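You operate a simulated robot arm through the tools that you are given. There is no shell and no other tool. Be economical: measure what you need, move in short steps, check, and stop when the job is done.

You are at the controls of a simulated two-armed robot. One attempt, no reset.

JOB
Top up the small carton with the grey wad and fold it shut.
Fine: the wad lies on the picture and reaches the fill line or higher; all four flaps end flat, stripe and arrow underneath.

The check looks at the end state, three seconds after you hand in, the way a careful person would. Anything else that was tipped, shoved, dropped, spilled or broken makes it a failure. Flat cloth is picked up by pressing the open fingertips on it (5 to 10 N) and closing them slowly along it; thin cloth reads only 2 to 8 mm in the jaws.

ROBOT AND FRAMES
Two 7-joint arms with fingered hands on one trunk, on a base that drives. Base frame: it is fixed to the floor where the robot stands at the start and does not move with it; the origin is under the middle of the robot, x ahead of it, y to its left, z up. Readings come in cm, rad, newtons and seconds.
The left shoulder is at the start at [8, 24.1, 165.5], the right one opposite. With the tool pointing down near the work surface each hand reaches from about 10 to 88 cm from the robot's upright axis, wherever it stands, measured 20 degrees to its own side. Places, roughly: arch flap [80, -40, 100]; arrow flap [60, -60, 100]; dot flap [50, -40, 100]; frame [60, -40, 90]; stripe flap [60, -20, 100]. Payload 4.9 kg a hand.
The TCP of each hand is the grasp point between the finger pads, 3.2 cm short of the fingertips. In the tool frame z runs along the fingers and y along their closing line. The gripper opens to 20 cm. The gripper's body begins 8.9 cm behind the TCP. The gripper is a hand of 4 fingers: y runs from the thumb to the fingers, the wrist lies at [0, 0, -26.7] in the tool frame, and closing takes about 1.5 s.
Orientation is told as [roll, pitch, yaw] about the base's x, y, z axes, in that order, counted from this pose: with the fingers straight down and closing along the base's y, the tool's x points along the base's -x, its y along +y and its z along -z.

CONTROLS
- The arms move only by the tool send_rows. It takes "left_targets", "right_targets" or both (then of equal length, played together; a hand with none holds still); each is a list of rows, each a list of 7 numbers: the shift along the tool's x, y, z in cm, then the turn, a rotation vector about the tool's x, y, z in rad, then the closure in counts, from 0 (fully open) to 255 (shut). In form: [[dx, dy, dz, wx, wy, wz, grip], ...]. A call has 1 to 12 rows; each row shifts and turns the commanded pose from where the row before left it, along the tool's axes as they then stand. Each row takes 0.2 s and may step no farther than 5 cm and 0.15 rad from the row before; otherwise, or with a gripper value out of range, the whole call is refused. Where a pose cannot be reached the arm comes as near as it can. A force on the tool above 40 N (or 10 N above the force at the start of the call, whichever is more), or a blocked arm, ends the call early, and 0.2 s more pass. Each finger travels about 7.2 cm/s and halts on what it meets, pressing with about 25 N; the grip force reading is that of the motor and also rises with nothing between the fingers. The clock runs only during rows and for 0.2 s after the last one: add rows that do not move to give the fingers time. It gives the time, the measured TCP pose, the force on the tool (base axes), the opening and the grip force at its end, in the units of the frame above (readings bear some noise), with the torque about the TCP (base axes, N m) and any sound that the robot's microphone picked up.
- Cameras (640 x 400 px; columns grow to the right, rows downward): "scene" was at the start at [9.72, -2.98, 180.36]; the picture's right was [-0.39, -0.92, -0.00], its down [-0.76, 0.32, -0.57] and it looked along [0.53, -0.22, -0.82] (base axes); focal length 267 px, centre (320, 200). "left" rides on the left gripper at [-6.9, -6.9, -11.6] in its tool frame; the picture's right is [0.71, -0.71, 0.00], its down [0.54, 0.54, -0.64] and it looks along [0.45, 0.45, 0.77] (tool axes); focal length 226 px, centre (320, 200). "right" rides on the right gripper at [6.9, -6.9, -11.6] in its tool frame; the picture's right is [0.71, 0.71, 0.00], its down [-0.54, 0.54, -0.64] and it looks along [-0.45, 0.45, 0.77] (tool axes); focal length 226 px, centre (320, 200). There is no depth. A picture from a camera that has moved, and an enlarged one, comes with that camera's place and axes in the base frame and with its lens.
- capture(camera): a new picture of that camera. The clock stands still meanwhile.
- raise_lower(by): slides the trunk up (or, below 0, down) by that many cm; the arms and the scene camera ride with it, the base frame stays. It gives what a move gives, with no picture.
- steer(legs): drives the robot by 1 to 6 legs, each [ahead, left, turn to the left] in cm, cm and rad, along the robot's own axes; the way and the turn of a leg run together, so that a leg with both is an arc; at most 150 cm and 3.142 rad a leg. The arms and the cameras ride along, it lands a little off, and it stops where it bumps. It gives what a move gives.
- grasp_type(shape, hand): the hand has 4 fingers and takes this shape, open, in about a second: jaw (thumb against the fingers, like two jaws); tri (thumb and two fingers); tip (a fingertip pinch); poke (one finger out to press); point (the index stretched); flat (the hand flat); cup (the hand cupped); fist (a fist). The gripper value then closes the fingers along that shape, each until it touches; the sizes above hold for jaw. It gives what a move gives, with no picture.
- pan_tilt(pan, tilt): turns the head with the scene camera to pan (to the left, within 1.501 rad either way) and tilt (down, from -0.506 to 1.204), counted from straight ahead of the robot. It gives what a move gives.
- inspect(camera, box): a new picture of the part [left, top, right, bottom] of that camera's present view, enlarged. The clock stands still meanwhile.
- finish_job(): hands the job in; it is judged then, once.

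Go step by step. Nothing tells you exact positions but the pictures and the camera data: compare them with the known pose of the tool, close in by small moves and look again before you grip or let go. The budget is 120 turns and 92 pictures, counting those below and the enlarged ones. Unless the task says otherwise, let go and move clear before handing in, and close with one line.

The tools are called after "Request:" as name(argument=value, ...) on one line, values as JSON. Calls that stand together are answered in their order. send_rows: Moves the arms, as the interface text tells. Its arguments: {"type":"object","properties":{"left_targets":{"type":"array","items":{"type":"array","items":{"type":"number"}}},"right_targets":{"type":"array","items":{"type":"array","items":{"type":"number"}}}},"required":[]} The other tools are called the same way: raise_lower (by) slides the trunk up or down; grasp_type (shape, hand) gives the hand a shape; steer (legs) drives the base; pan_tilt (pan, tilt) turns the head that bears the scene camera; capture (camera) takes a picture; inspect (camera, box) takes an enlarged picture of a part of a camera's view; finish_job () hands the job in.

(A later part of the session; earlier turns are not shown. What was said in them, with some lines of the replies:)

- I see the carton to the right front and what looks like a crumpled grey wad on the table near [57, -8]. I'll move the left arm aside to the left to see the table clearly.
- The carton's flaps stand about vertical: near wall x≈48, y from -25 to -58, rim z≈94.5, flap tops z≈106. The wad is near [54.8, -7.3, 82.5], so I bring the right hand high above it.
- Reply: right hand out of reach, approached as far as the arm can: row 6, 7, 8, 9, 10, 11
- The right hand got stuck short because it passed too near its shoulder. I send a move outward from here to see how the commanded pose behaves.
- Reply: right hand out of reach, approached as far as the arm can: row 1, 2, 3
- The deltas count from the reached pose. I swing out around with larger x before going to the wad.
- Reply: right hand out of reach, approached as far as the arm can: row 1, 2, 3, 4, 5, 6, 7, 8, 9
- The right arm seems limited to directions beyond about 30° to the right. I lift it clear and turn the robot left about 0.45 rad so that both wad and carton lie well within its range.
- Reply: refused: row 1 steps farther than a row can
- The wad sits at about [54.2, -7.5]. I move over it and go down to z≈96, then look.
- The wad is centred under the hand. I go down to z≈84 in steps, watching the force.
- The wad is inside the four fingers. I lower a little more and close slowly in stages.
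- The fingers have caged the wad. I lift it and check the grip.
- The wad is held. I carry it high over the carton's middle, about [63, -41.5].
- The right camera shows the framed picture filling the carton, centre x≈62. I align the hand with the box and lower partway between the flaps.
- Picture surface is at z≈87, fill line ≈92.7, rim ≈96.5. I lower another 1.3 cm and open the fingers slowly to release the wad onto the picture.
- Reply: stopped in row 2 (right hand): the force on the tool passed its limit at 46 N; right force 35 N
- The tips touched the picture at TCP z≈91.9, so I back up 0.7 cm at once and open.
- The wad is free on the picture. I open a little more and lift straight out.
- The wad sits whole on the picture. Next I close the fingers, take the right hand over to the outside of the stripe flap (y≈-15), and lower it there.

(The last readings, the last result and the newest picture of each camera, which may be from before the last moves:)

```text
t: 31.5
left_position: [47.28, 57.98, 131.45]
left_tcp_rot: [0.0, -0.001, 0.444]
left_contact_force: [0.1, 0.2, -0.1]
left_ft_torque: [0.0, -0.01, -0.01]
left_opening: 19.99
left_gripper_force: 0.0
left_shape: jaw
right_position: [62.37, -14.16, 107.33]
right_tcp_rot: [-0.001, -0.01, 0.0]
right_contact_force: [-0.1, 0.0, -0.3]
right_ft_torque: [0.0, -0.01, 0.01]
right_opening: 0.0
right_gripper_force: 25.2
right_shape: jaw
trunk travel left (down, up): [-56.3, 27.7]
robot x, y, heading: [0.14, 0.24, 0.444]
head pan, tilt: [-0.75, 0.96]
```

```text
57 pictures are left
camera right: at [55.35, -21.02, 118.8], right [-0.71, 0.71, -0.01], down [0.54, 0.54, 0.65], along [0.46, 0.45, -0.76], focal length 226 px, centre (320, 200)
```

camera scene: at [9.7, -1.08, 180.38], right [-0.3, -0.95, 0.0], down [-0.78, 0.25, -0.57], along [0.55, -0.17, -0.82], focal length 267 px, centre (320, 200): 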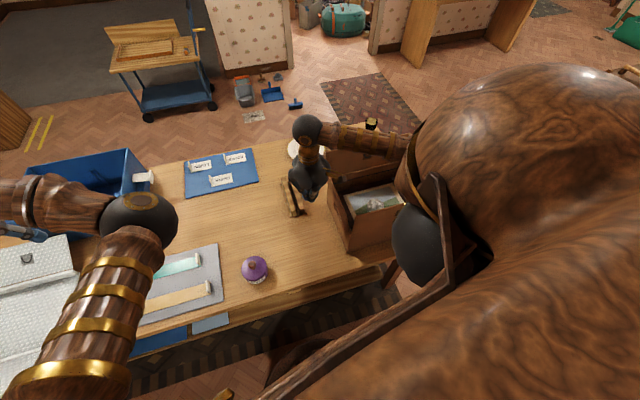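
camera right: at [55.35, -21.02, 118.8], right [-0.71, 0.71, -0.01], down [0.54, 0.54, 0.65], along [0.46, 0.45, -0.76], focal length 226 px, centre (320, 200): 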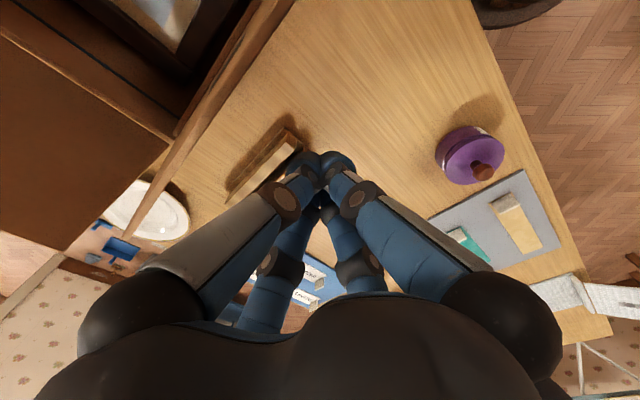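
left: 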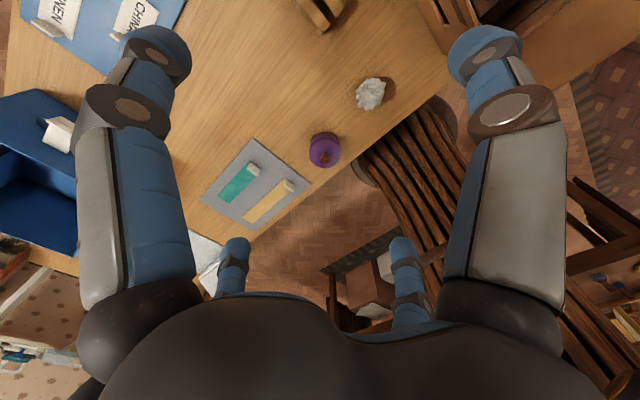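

The hand is outside the stripe flap, whose top edge is at y≈-22. I push it inward along an arc.

Request:
send_rows(right_targets=[[0, -4, 0, 0, 0, 0, 255], [0, -3, 0, 0, 0, 0, 255], [0, -2.5, 0, 0, 0, 0, 255], [0, -2.2, 0.2, 0, 0, 0, 255], [0, -2, 0.6, 0, 0, 0, 255], [0, -1.8, 1, 0, 0, 0, 255], [0, -1.6, 1.2, 0, 0, 0, 255]])

Request:
inspect(camera="scene", box=[270, 100, 430, 270])

Request:
capture(camera="right")

```text
t: 33.1
left_position: [47.3, 57.94, 131.48]
left_tcp_rot: [-0.001, 0.001, 0.445]
left_contact_force: [-0.7, -0.1, -0.3]
left_ft_torque: [0.06, -0.02, 0.01]
left_opening: 20.02
left_gripper_force: 0.0
left_shape: jaw
right_position: [62.37, -31.18, 104.3]
right_tcp_rot: [0.0, -0.009, 0.002]
right_contact_force: [0.8, 0.3, 0.9]
right_ft_torque: [0.01, 0.01, 0.0]
right_opening: 0.0
right_gripper_force: 25.4
right_shape: jaw
trunk travel left (down, up): [-56.3, 27.7]
robot x, y, heading: [0.05, -0.29, 0.45]
head pan, tilt: [-0.75, 0.96]
```

```text
2.35 times, centred on (350, 185) of scene
camera zoom: at [9.66, -1.11, 180.38], right [-0.3, -0.95, 0.0], down [-0.78, 0.25, -0.57], along [0.55, -0.17, -0.82], focal length 628 px, centre (249, 235)
```

zoom: 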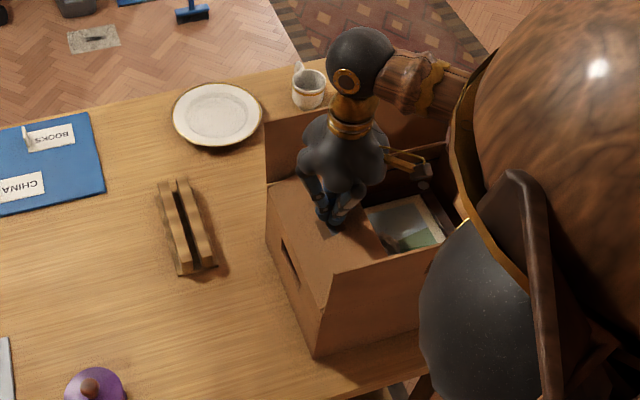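

```text
55 pictures are left
camera right: at [55.35, -38.14, 115.78], right [-0.71, 0.71, -0.01], down [0.54, 0.54, 0.65], along [0.46, 0.46, -0.76], focal length 226 px, centre (320, 200)
```

right: 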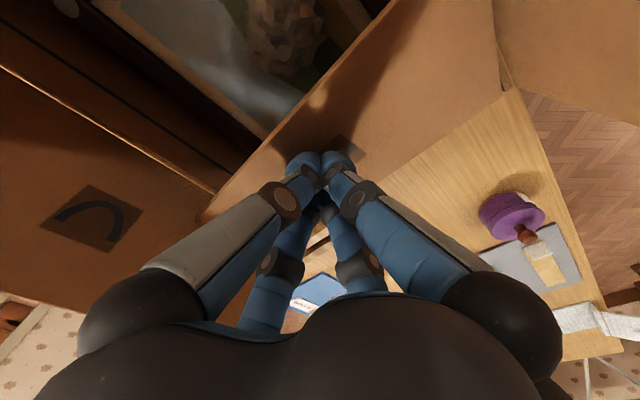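

The stripe flap is folding nicely. I continue down to near rim level.

Request:
send_rows(right_targets=[[0, -0.6, 1, 0, 0, 0, 255], [0, -0.3, 1, 0, 0, 0, 255], [0, 0, 0.8, 0, 0, 0, 255], [0, 0, 0.5, 0, 0, 0, 255], [0, 0, 0.4, 0, 0, 0, 255]])

Request:
inspect(camera="scene", box=[270, 100, 430, 270])

```text
t: 34.3
left_position: [47.15, 58.0, 131.39]
left_tcp_rot: [0.001, 0.0, 0.445]
left_contact_force: [0.0, 0.0, -0.1]
left_ft_torque: [0.0, 0.01, 0.02]
left_opening: 19.99
left_gripper_force: 0.1
left_shape: jaw
right_position: [62.32, -32.1, 100.63]
right_tcp_rot: [0.0, -0.01, -0.001]
right_contact_force: [1.8, 0.2, 5.4]
right_ft_torque: [0.06, -0.05, -0.01]
right_opening: 0.01
right_gripper_force: 25.1
right_shape: jaw
trunk travel left (down, up): [-56.3, 27.7]
robot x, y, heading: [-0.26, 0.51, 0.448]
head pan, tilt: [-0.75, 0.96]
```

```text
2.35 times, centred on (350, 185) of scene
camera zoom: at [9.58, -1.01, 180.4], right [-0.3, -0.95, 0.0], down [-0.78, 0.25, -0.57], along [0.55, -0.17, -0.82], focal length 628 px, centre (249, 235)
```

zoom: 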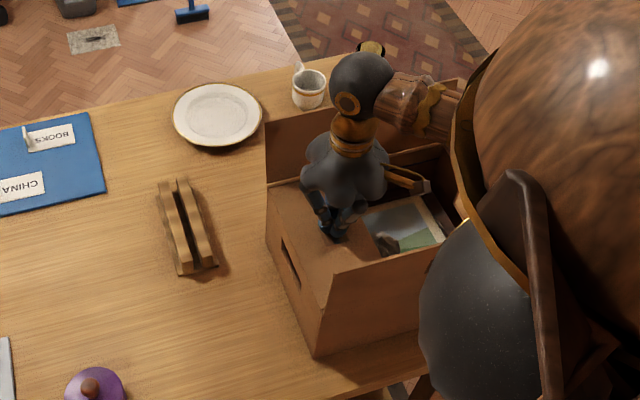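

It is down with 5 N resistance. I lift straight up to see whether it stays.

Request:
send_rows(right_targets=[[0, 0, -2, 0, 0, 0, 255], [0, 0, -4, 0, 0, 0, 255], [0, 0, -4, 0, 0, 0, 255], [0, 0, -4, 0, 0, 0, 255], [0, 0, -4, 0, 0, 0, 255], [0, 0, -4, 0, 0, 0, 255]])

Request:
inspect(camera="scene", box=[270, 100, 430, 270])

Request:
capture(camera="right")

```text
t: 35.7
left_position: [47.32, 58.0, 131.34]
left_tcp_rot: [0.0, -0.001, 0.444]
left_contact_force: [0.5, 1.0, 1.3]
left_ft_torque: [0.0, 0.01, 0.0]
left_opening: 19.97
left_gripper_force: 0.1
left_shape: jaw
right_position: [62.24, -31.94, 122.39]
right_tcp_rot: [-0.001, -0.009, -0.001]
right_contact_force: [-0.5, 0.2, 0.6]
right_ft_torque: [0.0, 0.03, 0.02]
right_opening: 0.01
right_gripper_force: 25.3
right_shape: jaw
trunk travel left (down, up): [-56.3, 27.7]
robot x, y, heading: [0.04, -0.27, 0.443]
head pan, tilt: [-0.75, 0.96]
```

```text
2.35 times, centred on (350, 185) of scene
camera zoom: at [9.67, -0.98, 180.37], right [-0.3, -0.95, 0.0], down [-0.78, 0.25, -0.57], along [0.55, -0.17, -0.82], focal length 628 px, centre (249, 235)
```

zoom: 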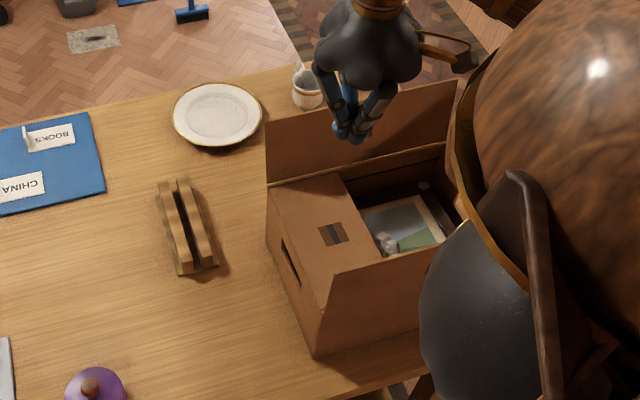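

```text
52 pictures are left
camera right: at [55.14, -38.74, 133.91], right [-0.71, 0.71, -0.01], down [0.54, 0.54, 0.65], along [0.46, 0.45, -0.76], focal length 226 px, centre (320, 200)
```

right: 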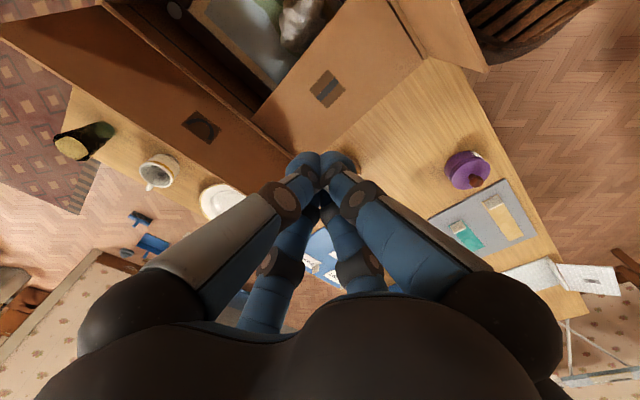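

The stripe flap stays flat. Now I go over to the outside of the arrow flap (y≈-69) and lower.

Request:
send_rows(right_targets=[[0, -4.6, 0, 0, 0, 0, 255], [0, -4.6, 0, 0, 0, 0, 255], [0, -4.6, 0, 0, 0, 0, 255], [0, -4.6, 0, 0, 0, 0, 255], [0, -4.6, 0, 0, 0, 0, 255], [0, -4.6, 0, 0, 0, 0, 255], [0, -4.6, 0, 0, 0, 0, 255], [0, -4.6, 0, 0, 0, 0, 255]])

Request:
pan_tilt(pan=-1.0, tilt=0.96)

Request:
capture(camera="right")

Request:
capture(camera="scene")

```text
t: 37.5
left_position: [47.31, 57.8, 131.49]
left_tcp_rot: [0.002, 0.001, 0.442]
left_contact_force: [0.2, -0.8, 0.8]
left_ft_torque: [0.02, -0.01, 0.0]
left_opening: 19.99
left_gripper_force: 0.0
left_shape: jaw
right_position: [62.51, -68.89, 122.6]
right_tcp_rot: [0.002, -0.007, 0.0]
right_contact_force: [0.6, -1.1, 0.1]
right_ft_torque: [0.0, 0.01, -0.03]
right_opening: 0.0
right_gripper_force: 25.0
right_shape: jaw
trunk travel left (down, up): [-56.3, 27.7]
robot x, y, heading: [0.28, 0.02, 0.445]
head pan, tilt: [-0.75, 0.96]
```

```text
t: 38.3
left_position: [47.29, 57.87, 131.26]
left_tcp_rot: [0.001, 0.003, 0.444]
left_contact_force: [0.9, 0.5, -0.4]
left_ft_torque: [0.02, -0.02, 0.02]
left_opening: 20.01
left_gripper_force: 0.1
left_shape: jaw
right_position: [62.41, -68.75, 122.78]
right_tcp_rot: [0.001, -0.01, 0.0]
right_contact_force: [0.8, 0.4, -0.2]
right_ft_torque: [-0.01, 0.02, 0.03]
right_opening: 0.0
right_gripper_force: 24.9
right_shape: jaw
trunk travel left (down, up): [-56.3, 27.7]
robot x, y, heading: [-0.11, -0.02, 0.446]
head pan, tilt: [-1.0, 0.96]
```

```text
51 pictures are left
camera right: at [55.38, -75.56, 134.25], right [-0.71, 0.71, -0.01], down [0.54, 0.54, 0.65], along [0.46, 0.45, -0.76], focal length 226 px, centre (320, 200)
```

right: 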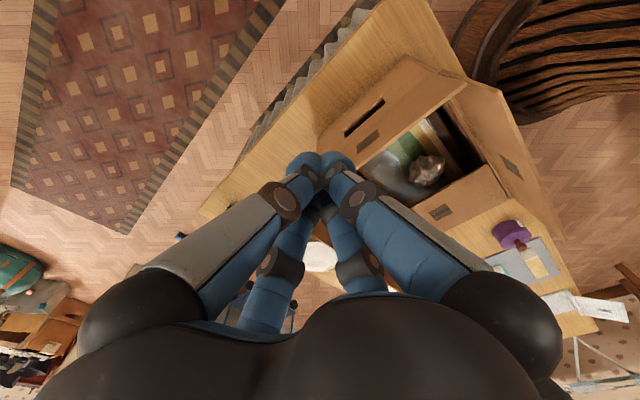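

```text
50 pictures are left
camera scene: at [8.96, -2.71, 180.37], right [-0.53, -0.85, 0.0], down [-0.7, 0.43, -0.57], along [0.49, -0.3, -0.82], focal length 267 px, centre (320, 200)
```

scene: 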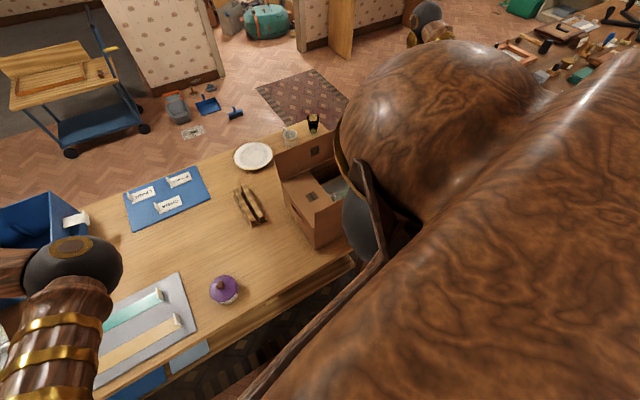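

The arrow flap's edge is at y≈-59.5. I lower outside it and push inward and down along the same arc.

Request:
send_rows(right_targets=[[0, 0, 4, 0, 0, 0, 255], [0, 0, 4, 0, 0, 0, 255], [0, 0, 4, 0, 0, 0, 255], [0, 0, 3.5, 0, 0, 0, 255], [0, 4, 0, 0, 0, 0, 255], [0, 3, 0, 0, 0, 0, 255], [0, 2.5, 0, 0, 0, 0, 255], [0, 2.2, 0.2, 0, 0, 0, 255], [0, 2, 0.6, 0, 0, 0, 255], [0, 2, 1, 0, 0, 0, 255], [0, 1.8, 1.2, 0, 0, 0, 255]])

Request:
capture(camera="right")

```text
t: 40.7
left_position: [47.36, 58.05, 131.32]
left_tcp_rot: [0.0, 0.0, 0.442]
left_contact_force: [-0.1, -0.2, 0.1]
left_ft_torque: [0.02, -0.01, 0.03]
left_opening: 19.99
left_gripper_force: 0.1
left_shape: jaw
right_position: [62.68, -51.32, 104.12]
right_tcp_rot: [0.0, -0.009, -0.002]
right_contact_force: [0.5, 0.3, 0.3]
right_ft_torque: [0.01, 0.01, -0.01]
right_opening: 0.0
right_gripper_force: 25.2
right_shape: jaw
trunk travel left (down, up): [-56.3, 27.7]
robot x, y, heading: [0.36, -0.13, 0.445]
head pan, tilt: [-1.0, 0.96]
```

```text
49 pictures are left
camera right: at [55.57, -58.25, 115.57], right [-0.71, 0.71, -0.01], down [0.54, 0.54, 0.65], along [0.46, 0.45, -0.76], focal length 226 px, centre (320, 200)
```

right: 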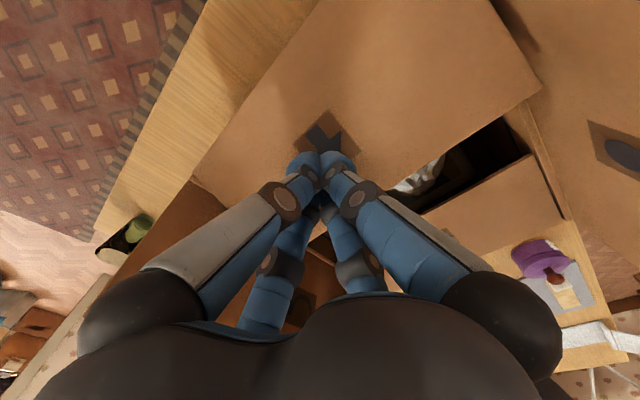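

Request:
send_rows(right_targets=[[0, 0.6, 1, 0, 0, 0, 255], [0, 0.3, 1, 0, 0, 0, 255], [0, 0, 0.8, 0, 0, 0, 255], [0, 0, 0.5, 0, 0, 0, 255], [0, 0, 0.3, 0, 0, 0, 255], [0, 0, -2, 0, 0, 0, 255], [0, 0, -4, 0, 0, 0, 255], [0, 0, -4, 0, 0, 0, 255], [0, 0, -4, 0, 0, 0, 255], [0, 0, -4, 0, 0, 0, 255], [0, 0, -4, 0, 0, 0, 255]])

Request:
capture(camera="right")

```text
t: 43.1
left_position: [47.34, 58.08, 131.34]
left_tcp_rot: [-0.001, 0.0, 0.444]
left_contact_force: [0.0, -0.1, 0.3]
left_ft_torque: [0.0, 0.01, 0.01]
left_opening: 19.97
left_gripper_force: 0.0
left_shape: jaw
right_position: [62.18, -50.2, 122.43]
right_tcp_rot: [-0.001, -0.009, 0.001]
right_contact_force: [-0.8, -0.1, -0.3]
right_ft_torque: [0.02, -0.03, -0.02]
right_opening: 0.02
right_gripper_force: 24.9
right_shape: jaw
trunk travel left (down, up): [-56.3, 27.7]
robot x, y, heading: [-0.22, 0.1, 0.447]
head pan, tilt: [-1.0, 0.96]
```

```text
48 pictures are left
camera right: at [55.21, -57.08, 134.01], right [-0.71, 0.71, -0.01], down [0.54, 0.54, 0.65], along [0.46, 0.45, -0.76], focal length 226 px, centre (320, 200)
```

right: 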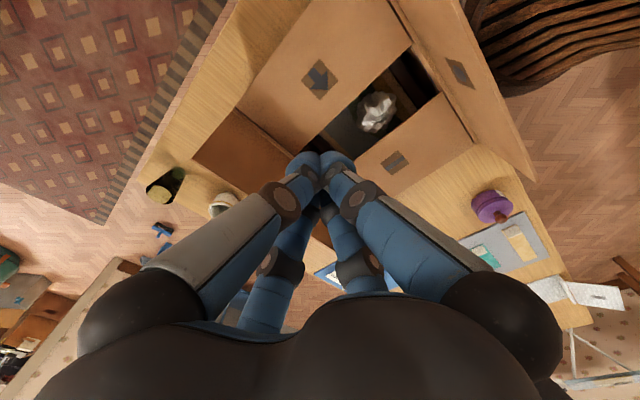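

Both under-flaps are down. Next the arch flap: I take the hand over to its far side (x≈87) — the mug stands much farther at x≈109.

Request:
send_rows(right_targets=[[-4, 1.6, -0.5, 0, 0, 0, 255], [-4, 1.6, -0.5, 0, 0, 0, 255], [-4, 1.6, 0, 0, 0, 0, 255], [-4.2, 1.5, 0, 0, 0, 0, 255], [-4.2, 1.5, 0, 0, 0, 0, 255], [-4.2, 1.4, 0, 0, 0, 0, 255], [0, 0, 0, 0, 0, 0, 255]])

Request:
capture(camera="right")

Request:
capture(camera="scene")

```text
t: 44.7
left_position: [47.37, 57.78, 131.52]
left_tcp_rot: [-0.001, -0.001, 0.444]
left_contact_force: [0.2, 0.3, 0.5]
left_ft_torque: [0.01, -0.04, 0.02]
left_opening: 19.98
left_gripper_force: 0.1
left_shape: jaw
right_position: [86.94, -41.2, 123.73]
right_tcp_rot: [0.0, -0.01, 0.0]
right_contact_force: [0.0, -0.7, 0.9]
right_ft_torque: [0.01, -0.02, -0.04]
right_opening: 0.0
right_gripper_force: 25.3
right_shape: jaw
trunk travel left (down, up): [-56.3, 27.7]
robot x, y, heading: [-0.02, 0.11, 0.447]
head pan, tilt: [-1.0, 0.96]
```

```text
47 pictures are left
camera right: at [79.96, -48.1, 135.27], right [-0.71, 0.71, -0.01], down [0.54, 0.54, 0.65], along [0.46, 0.45, -0.76], focal length 226 px, centre (320, 200)
```

right: 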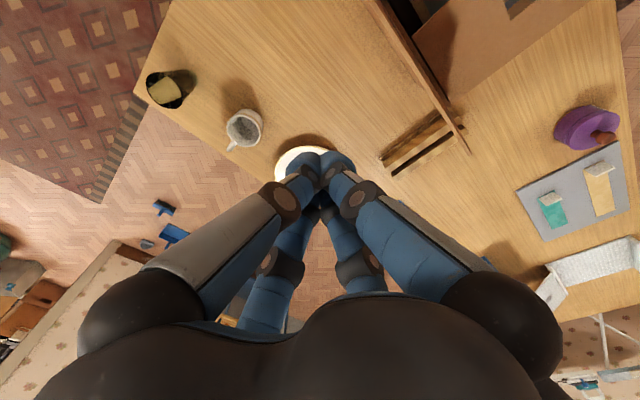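

```text
46 pictures are left
camera scene: at [8.85, -2.76, 180.38], right [-0.53, -0.85, 0.0], down [-0.7, 0.43, -0.57], along [0.49, -0.3, -0.82], focal length 267 px, centre (320, 200)
```

scene: 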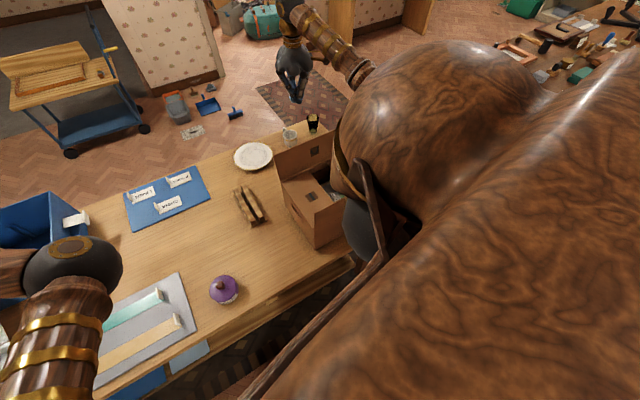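

The far side is clear. I lower there and push the arch flap toward the robot and down.

Request:
send_rows(right_targets=[[0, 0, 4, 0, 0, 0, 255], [0, 0, 4, 0, 0, 0, 255], [0, 0, 4, 0, 0, 0, 255], [0, 0, 4.5, 0, 0, 0, 255], [4, 0, 0, 0, 0, 0, 255], [3.5, 0, 0, 0, 0, 0, 255], [3, 0, 0, 0, 0, 0, 255], [2.2, 0, 0.2, 0, 0, 0, 255], [2, 0, 0.6, 0, 0, 0, 255], [1.8, 0, 1, 0, 0, 0, 255], [1.8, 0, 1.2, 0, 0, 0, 255]])

Request:
capture(camera="right")

Request:
inspect(camera="scene", box=[230, 90, 370, 260])

```text
t: 47.1
left_position: [47.29, 57.95, 131.41]
left_tcp_rot: [0.001, 0.0, 0.446]
left_contact_force: [0.2, -0.1, 0.9]
left_ft_torque: [0.03, -0.04, 0.0]
left_opening: 20.0
left_gripper_force: 0.1
left_shape: jaw
right_position: [68.66, -41.17, 104.06]
right_tcp_rot: [0.001, -0.007, 0.001]
right_contact_force: [0.2, 0.0, -0.4]
right_ft_torque: [-0.02, -0.01, 0.01]
right_opening: 0.0
right_gripper_force: 24.9
right_shape: jaw
trunk travel left (down, up): [-56.3, 27.7]
robot x, y, heading: [-0.19, -0.08, 0.447]
head pan, tilt: [-1.0, 0.96]
```

```text
45 pictures are left
camera right: at [61.56, -47.98, 115.59], right [-0.71, 0.71, -0.01], down [0.54, 0.54, 0.65], along [0.46, 0.45, -0.76], focal length 226 px, centre (320, 200)
```

right: 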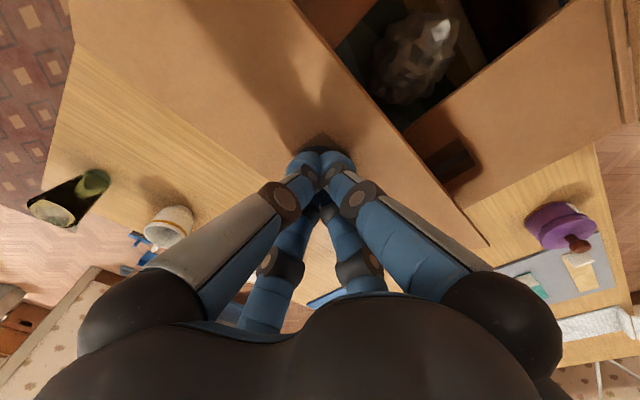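

```text
2.35 times, centred on (300, 175) of scene
camera zoom: at [8.87, -2.71, 180.38], right [-0.53, -0.85, 0.0], down [-0.7, 0.43, -0.57], along [0.49, -0.3, -0.82], focal length 628 px, centre (367, 259)
```

zoom: 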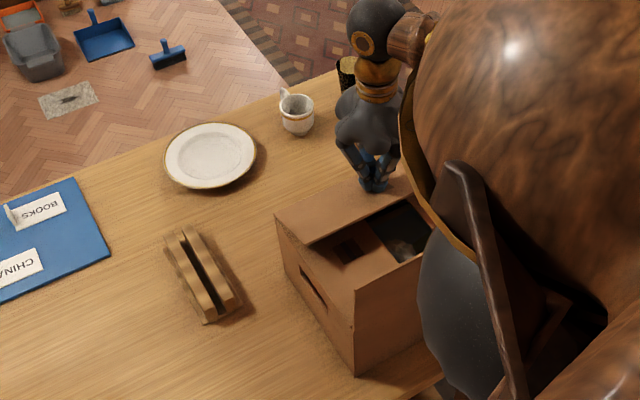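

Request:
send_rows(right_targets=[[0.8, 0, 1, 0, 0, 0, 255], [0.6, 0, 1, 0, 0, 0, 255], [0.3, 0, 0.8, 0, 0, 0, 255], [0, 0, 0.4, 0, 0, 0, 255], [0, 0, 0.3, 0, 0, 0, 255], [0, 0, -2, 0, 0, 0, 255], [0, 0, -4, 0, 0, 0, 255], [0, 0, -4, 0, 0, 0, 255], [0, 0, -4, 0, 0, 0, 255], [0, 0, -4, 0, 0, 0, 255], [0, 0, -4, 0, 0, 0, 255]])

Request:
capture(camera="right")

Request:
inspect(camera="scene", box=[230, 90, 370, 260])

```text
t: 49.5
left_position: [47.25, 58.11, 131.28]
left_tcp_rot: [0.0, -0.001, 0.443]
left_contact_force: [-0.8, 0.5, -0.9]
left_ft_torque: [-0.01, 0.0, 0.02]
left_opening: 19.97
left_gripper_force: 0.0
left_shape: jaw
right_position: [66.68, -41.05, 122.77]
right_tcp_rot: [0.0, -0.009, 0.0]
right_contact_force: [-0.6, 0.4, -0.2]
right_ft_torque: [0.0, 0.01, 0.02]
right_opening: 0.02
right_gripper_force: 24.6
right_shape: jaw
trunk travel left (down, up): [-56.3, 27.7]
robot x, y, heading: [-0.09, 0.39, 0.446]
head pan, tilt: [-1.0, 0.96]
```

```text
43 pictures are left
camera right: at [59.71, -47.84, 134.23], right [-0.71, 0.71, -0.01], down [0.54, 0.54, 0.65], along [0.46, 0.45, -0.76], focal length 226 px, centre (320, 200)
```

right: 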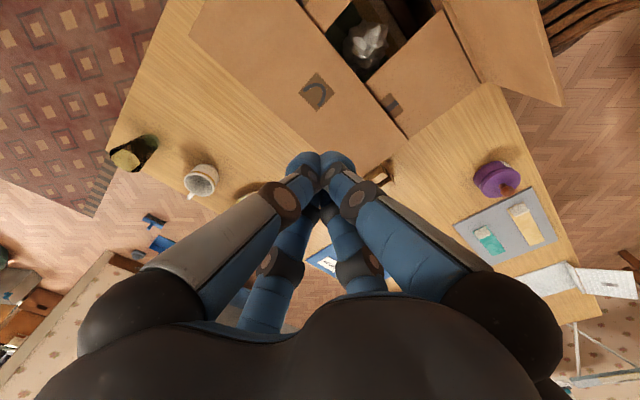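

```text
2.35 times, centred on (300, 175) of scene
camera zoom: at [8.86, -2.58, 180.37], right [-0.53, -0.85, 0.0], down [-0.7, 0.43, -0.57], along [0.49, -0.3, -0.82], focal length 628 px, centre (367, 259)
```

zoom: 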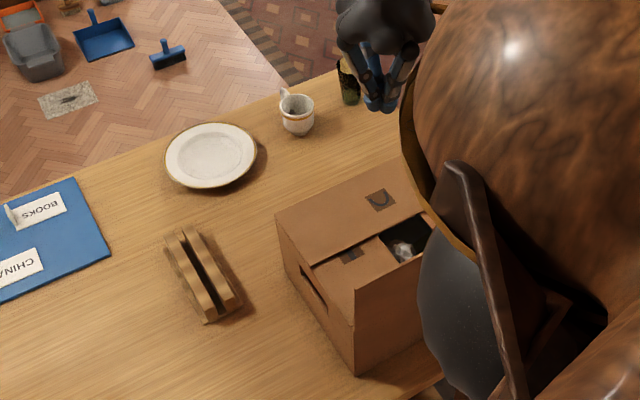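

Arch flap is down flat. For the near dot flap the arm needs folding room, so I raise the trunk 12 cm and bring the hand back to x≈38.

Request:
raise_lower(by=12)

Request:
send_rows(right_targets=[[4.2, 0, 0.5, 0, 0, 0, 255], [4.2, 0, 1, 0, 0, 0, 255], [4.2, 0, 1.5, 0, 0, 0, 255], [4.2, 0, 1.5, 0, 0, 0, 255], [4.2, 0, 1.5, 0, 0, 0, 255], [4, 0, 1, 0, 0, 0, 255], [4, 0, 1, 0, 0, 0, 255], [0, 0, 0, 0, 0, 0, 255]])

Request:
capture(camera="right")

```text
t: 51.0
left_position: [47.33, 57.85, 143.43]
left_tcp_rot: [0.0, 0.0, 0.445]
left_contact_force: [-0.2, 0.8, 0.0]
left_ft_torque: [0.03, -0.01, -0.05]
left_opening: 20.01
left_gripper_force: 0.1
left_shape: jaw
right_position: [66.94, -40.99, 134.62]
right_tcp_rot: [0.001, -0.007, 0.001]
right_contact_force: [-1.1, 0.5, -0.5]
right_ft_torque: [0.02, 0.03, 0.0]
right_opening: 0.0
right_gripper_force: 24.3
right_shape: jaw
trunk travel left (down, up): [-68.3, 15.7]
robot x, y, heading: [0.11, -0.09, 0.446]
head pan, tilt: [-1.0, 0.96]
```

```text
t: 52.8
left_position: [47.35, 57.94, 143.43]
left_tcp_rot: [-0.001, 0.0, 0.444]
left_contact_force: [0.6, -0.3, -0.6]
left_ft_torque: [0.0, -0.02, 0.02]
left_opening: 19.97
left_gripper_force: 0.2
left_shape: jaw
right_position: [37.75, -40.78, 126.57]
right_tcp_rot: [0.001, -0.009, 0.0]
right_contact_force: [0.4, -0.1, 0.0]
right_ft_torque: [-0.02, -0.01, 0.01]
right_opening: 0.02
right_gripper_force: 25.4
right_shape: jaw
trunk travel left (down, up): [-68.3, 15.7]
robot x, y, heading: [0.22, 0.31, 0.449]
head pan, tilt: [-1.0, 0.96]
```

```text
41 pictures are left
camera right: at [30.77, -47.67, 138.05], right [-0.71, 0.71, -0.01], down [0.54, 0.54, 0.65], along [0.46, 0.45, -0.76], focal length 226 px, centre (320, 200)
```

right: 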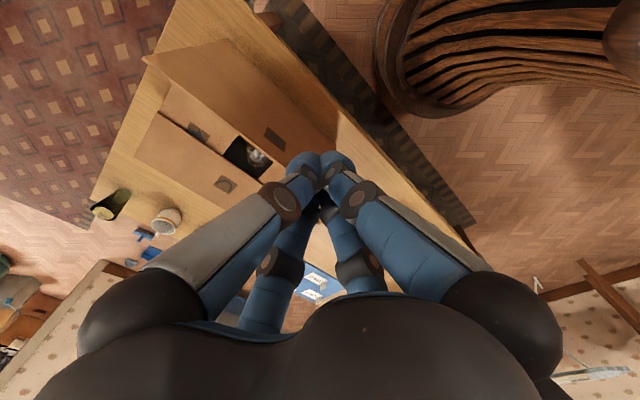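

I lower outside the dot flap and push it away and down.

Request:
send_rows(right_targets=[[0, 0, 4, 0, 0, 0, 255], [0, 0, 4, 0, 0, 0, 255], [0, 0, 4, 0, 0, 0, 255], [0, 0, 4, 0, 0, 0, 255], [0, 0, 3.4, 0, 0, 0, 255], [-3.5, 0, 0, 0, 0, 0, 255], [-3.5, 0, 0, 0, 0, 0, 255], [-3, 0, 0, 0, 0, 0, 255], [-2.2, 0, 0.2, 0, 0, 0, 255], [-2, 0, 0.6, 0, 0, 0, 255], [-1.8, 0, 1, 0, 0, 0, 255], [-1.6, 0, 1.2, 0, 0, 0, 255]])

Request:
capture(camera="right")

Request:
inspect(camera="scene", box=[230, 90, 370, 260])

```text
t: 55.4
left_position: [47.43, 58.02, 143.39]
left_tcp_rot: [-0.001, -0.002, 0.443]
left_contact_force: [0.0, -0.4, -0.1]
left_ft_torque: [-0.01, 0.02, 0.02]
left_opening: 19.99
left_gripper_force: 0.1
left_shape: jaw
right_position: [55.74, -41.23, 103.97]
right_tcp_rot: [0.001, -0.009, 0.0]
right_contact_force: [0.0, 0.9, -0.5]
right_ft_torque: [0.03, 0.0, -0.01]
right_opening: 0.01
right_gripper_force: 24.9
right_shape: jaw
trunk travel left (down, up): [-68.3, 15.7]
robot x, y, heading: [-0.12, -0.25, 0.45]
head pan, tilt: [-1.0, 0.96]
```

```text
40 pictures are left
camera right: at [48.7, -48.07, 115.55], right [-0.71, 0.71, -0.01], down [0.54, 0.54, 0.65], along [0.46, 0.45, -0.76], focal length 226 px, centre (320, 200)
```

right: 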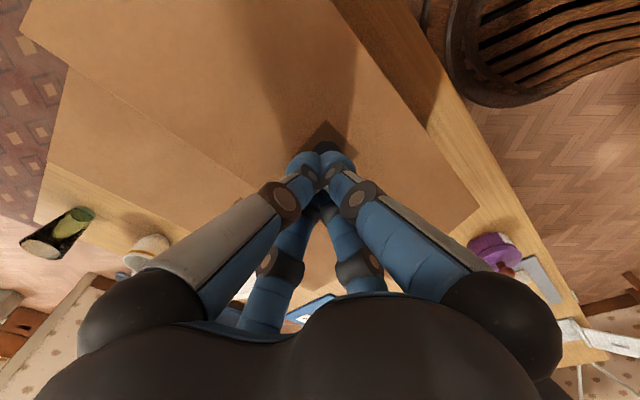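

```text
2.35 times, centred on (300, 175) of scene
camera zoom: at [9.01, -2.68, 192.37], right [-0.53, -0.85, 0.0], down [-0.7, 0.43, -0.57], along [0.49, -0.3, -0.82], focal length 628 px, centre (367, 259)
```

zoom: 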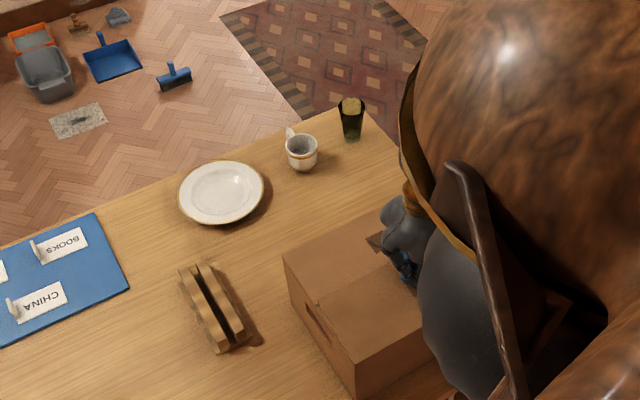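

Request:
send_rows(right_targets=[[-0.8, 0, 1, 0, 0, 0, 255], [-0.6, 0, 1, 0, 0, 0, 255], [-0.3, 0, 0.8, 0, 0, 0, 255], [0, 0, 0.4, 0, 0, 0, 255], [0, 0, 0.3, 0, 0, 0, 255]])

```text
t: 56.7
left_position: [47.1, 58.2, 143.42]
left_tcp_rot: [-0.002, -0.001, 0.443]
left_contact_force: [0.6, -0.5, 0.5]
left_ft_torque: [0.03, 0.02, 0.01]
left_opening: 19.99
left_gripper_force: 0.0
left_shape: jaw
right_position: [57.55, -41.01, 101.2]
right_tcp_rot: [-0.001, -0.015, -0.001]
right_contact_force: [-8.9, 3.8, 34.9]
right_ft_torque: [0.24, 0.76, -0.01]
right_opening: 0.0
right_gripper_force: 25.4
right_shape: jaw
trunk travel left (down, up): [-68.3, 15.7]
robot x, y, heading: [0.28, -0.09, 0.441]
head pan, tilt: [-1.0, 0.96]
stopped in row 5 (right hand): the force on the tool passed its limit at 42 N (the readings are from after the stop); the commanded pose is now the measured one
```

Request:
send_rows(right_targets=[[0, 0, -2, 0, 0, 0, 255], [0, 0, -4, 0, 0, 0, 255], [0, 0, -4, 0, 0, 0, 255], [0, 0, -4, 0, 0, 0, 255], [0, 0, -4, 0, 0, 0, 255], [0, 0, -4, 0, 0, 0, 255], [0, -4, -2, 0, 0, 0, 255], [0, -4, 0, 0, 0, 0, 255]])

Request:
capture(camera="right")

Request:
inspect(camera="scene", box=[260, 150, 370, 270])

```text
t: 58.5
left_position: [47.25, 57.78, 143.49]
left_tcp_rot: [0.0, 0.001, 0.445]
left_contact_force: [-0.3, 0.9, 0.6]
left_ft_torque: [0.01, -0.01, 0.01]
left_opening: 19.99
left_gripper_force: 0.1
left_shape: jaw
right_position: [57.09, -49.21, 124.63]
right_tcp_rot: [-0.001, -0.012, -0.001]
right_contact_force: [0.0, 0.3, 0.0]
right_ft_torque: [0.03, -0.01, 0.02]
right_opening: 0.0
right_gripper_force: 25.6
right_shape: jaw
trunk travel left (down, up): [-68.3, 15.7]
robot x, y, heading: [0.09, -0.01, 0.446]
head pan, tilt: [-1.0, 0.96]
```

```text
38 pictures are left
camera right: at [50.05, -56.02, 136.07], right [-0.71, 0.71, -0.01], down [0.53, 0.54, 0.65], along [0.46, 0.45, -0.76], focal length 226 px, centre (320, 200)
```

right: 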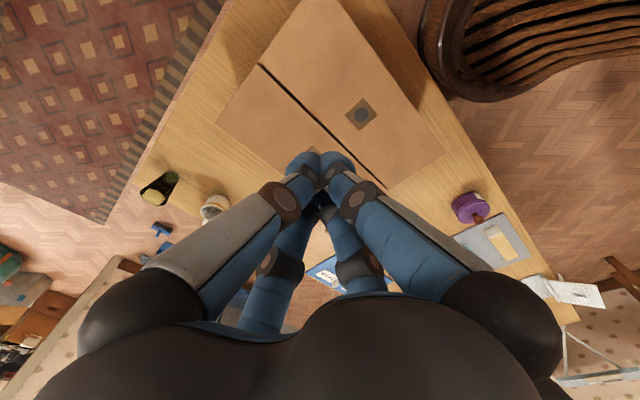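

```text
3.33 times, centred on (315, 210) of scene
camera zoom: at [8.92, -2.95, 192.37], right [-0.53, -0.85, 0.0], down [-0.7, 0.43, -0.57], along [0.49, -0.3, -0.82], focal length 890 px, centre (337, 167)
```

zoom: 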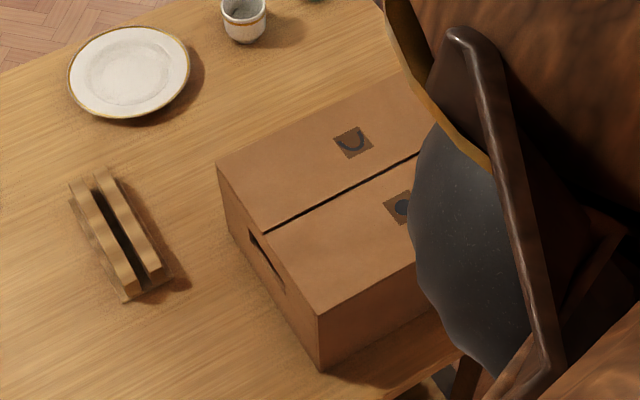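

All four flaps look closed. I move the hand clear and take a close look for flatness.

Request:
send_rows(right_targets=[[2, -4, 0, 0, 0, 0, 200], [2, -4, 0, 0, 0, 0, 150], [2, -4, 0, 0, 0, 0, 100], [2, -4, 0, 0, 0, 0, 60], [2, -4, 0, 0, 0, 0, 0], [0, 0, 0, 0, 0, 0, 0], [0, 0, 0, 0, 0, 0, 0]])

Request:
steer(legs=[[0, 0, -0.44]])

Request:
pan_tilt(pan=-0.5, tilt=0.9)

Request:
capture(camera="scene")

```text
t: 60.1
left_position: [47.36, 58.0, 143.22]
left_tcp_rot: [-0.001, 0.002, 0.445]
left_contact_force: [0.4, -0.2, -0.5]
left_ft_torque: [-0.03, 0.0, 0.04]
left_opening: 19.99
left_gripper_force: 0.0
left_shape: jaw
right_position: [47.04, -69.04, 124.8]
right_tcp_rot: [-0.002, -0.013, -0.001]
right_contact_force: [0.6, 0.6, -0.1]
right_ft_torque: [-0.02, -0.01, 0.02]
right_opening: 18.16
right_gripper_force: 0.1
right_shape: jaw
trunk travel left (down, up): [-68.3, 15.7]
robot x, y, heading: [-0.03, 0.03, 0.448]
head pan, tilt: [-1.0, 0.96]
```

```text
t: 61.8
left_position: [67.51, 32.64, 143.35]
left_tcp_rot: [-0.001, 0.0, 0.007]
left_contact_force: [0.1, 1.1, 0.8]
left_ft_torque: [-0.01, 0.01, 0.0]
left_opening: 19.97
left_gripper_force: 0.1
left_shape: jaw
right_position: [13.55, -82.33, 124.89]
right_tcp_rot: [-0.002, -0.012, -0.436]
right_contact_force: [-0.3, -0.1, -0.1]
right_ft_torque: [-0.01, -0.04, 0.0]
right_opening: 19.99
right_gripper_force: 0.1
right_shape: jaw
trunk travel left (down, up): [-68.3, 15.7]
robot x, y, heading: [-0.07, 0.03, 0.009]
head pan, tilt: [-1.0, 0.96]
```

```text
t: 62.7
left_position: [67.3, 32.54, 143.56]
left_tcp_rot: [0.001, 0.0, 0.009]
left_contact_force: [0.0, 0.1, 0.8]
left_ft_torque: [0.0, 0.0, 0.0]
left_opening: 20.0
left_gripper_force: 0.0
left_shape: jaw
right_position: [13.57, -82.48, 124.61]
right_tcp_rot: [-0.001, -0.012, -0.436]
right_contact_force: [-0.4, -0.5, 0.1]
right_ft_torque: [-0.01, 0.02, 0.01]
right_opening: 19.99
right_gripper_force: 0.1
right_shape: jaw
trunk travel left (down, up): [-68.3, 15.7]
robot x, y, heading: [0.22, 0.07, 0.004]
head pan, tilt: [-0.499, 0.901]
```

```text
36 pictures are left
camera scene: at [9.7, -3.77, 192.81], right [-0.47, -0.88, 0.0], down [-0.69, 0.37, -0.62], along [0.55, -0.29, -0.78], focal length 267 px, centre (320, 200)
```

scene: 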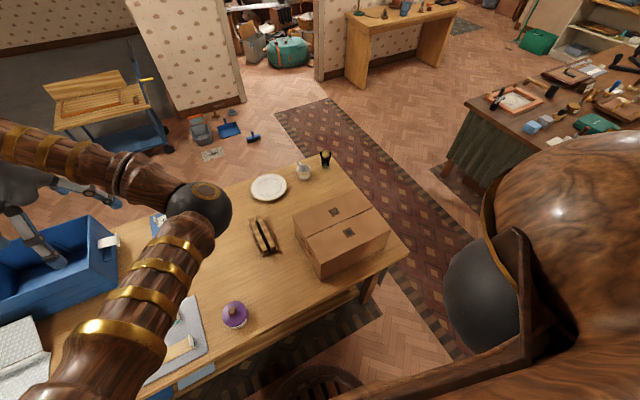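

Request:
inspect(camera="scene", box=[280, 180, 400, 290])

Request:
capture(camera="right")

```text
3.64 times, centred on (340, 235) of scene
camera zoom: at [9.7, -3.77, 192.81], right [-0.47, -0.88, 0.0], down [-0.69, 0.37, -0.62], along [0.55, -0.29, -0.78], focal length 971 px, centre (247, 73)
```

zoom: 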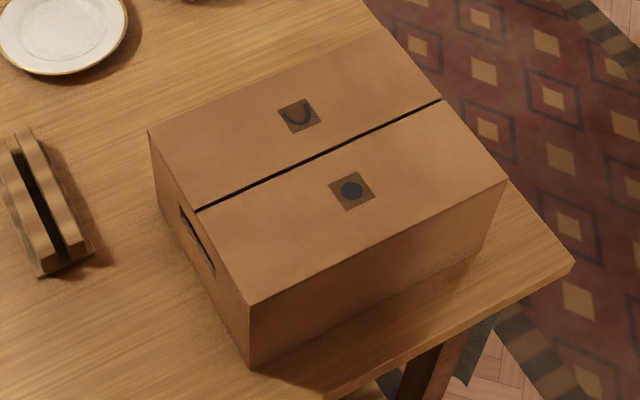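

```text
34 pictures are left
camera right: at [4.2, -85.73, 136.22], right [-0.34, 0.94, -0.01], down [0.71, 0.27, 0.65], along [0.61, 0.22, -0.76], focal length 226 px, centre (320, 200)
```

right: 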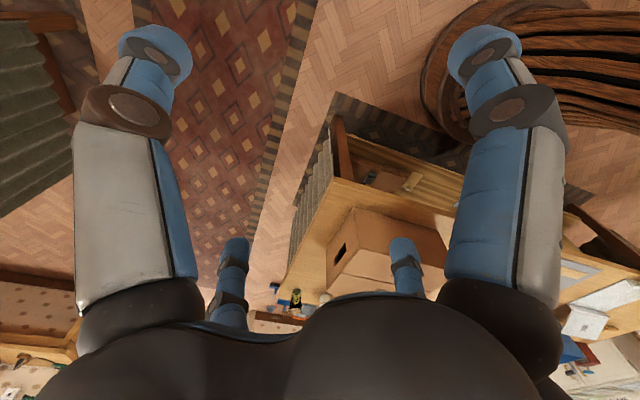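

The carton is shut with dot and arch flat on top, stripe and arrow underneath, the wad inside, and everything else is undisturbed. I hand in.

Request:
finish_job()

```text
The job is handed in.
```

The wad lies on the picture inside the carton. All four flaps are folded flat, stripe and arrow underneath, and both hands are clear. I didn't measure the wad against the fill line directly. From the pictures I estimate its top at about 95–96 cm, with the line at about 92.7 cm.
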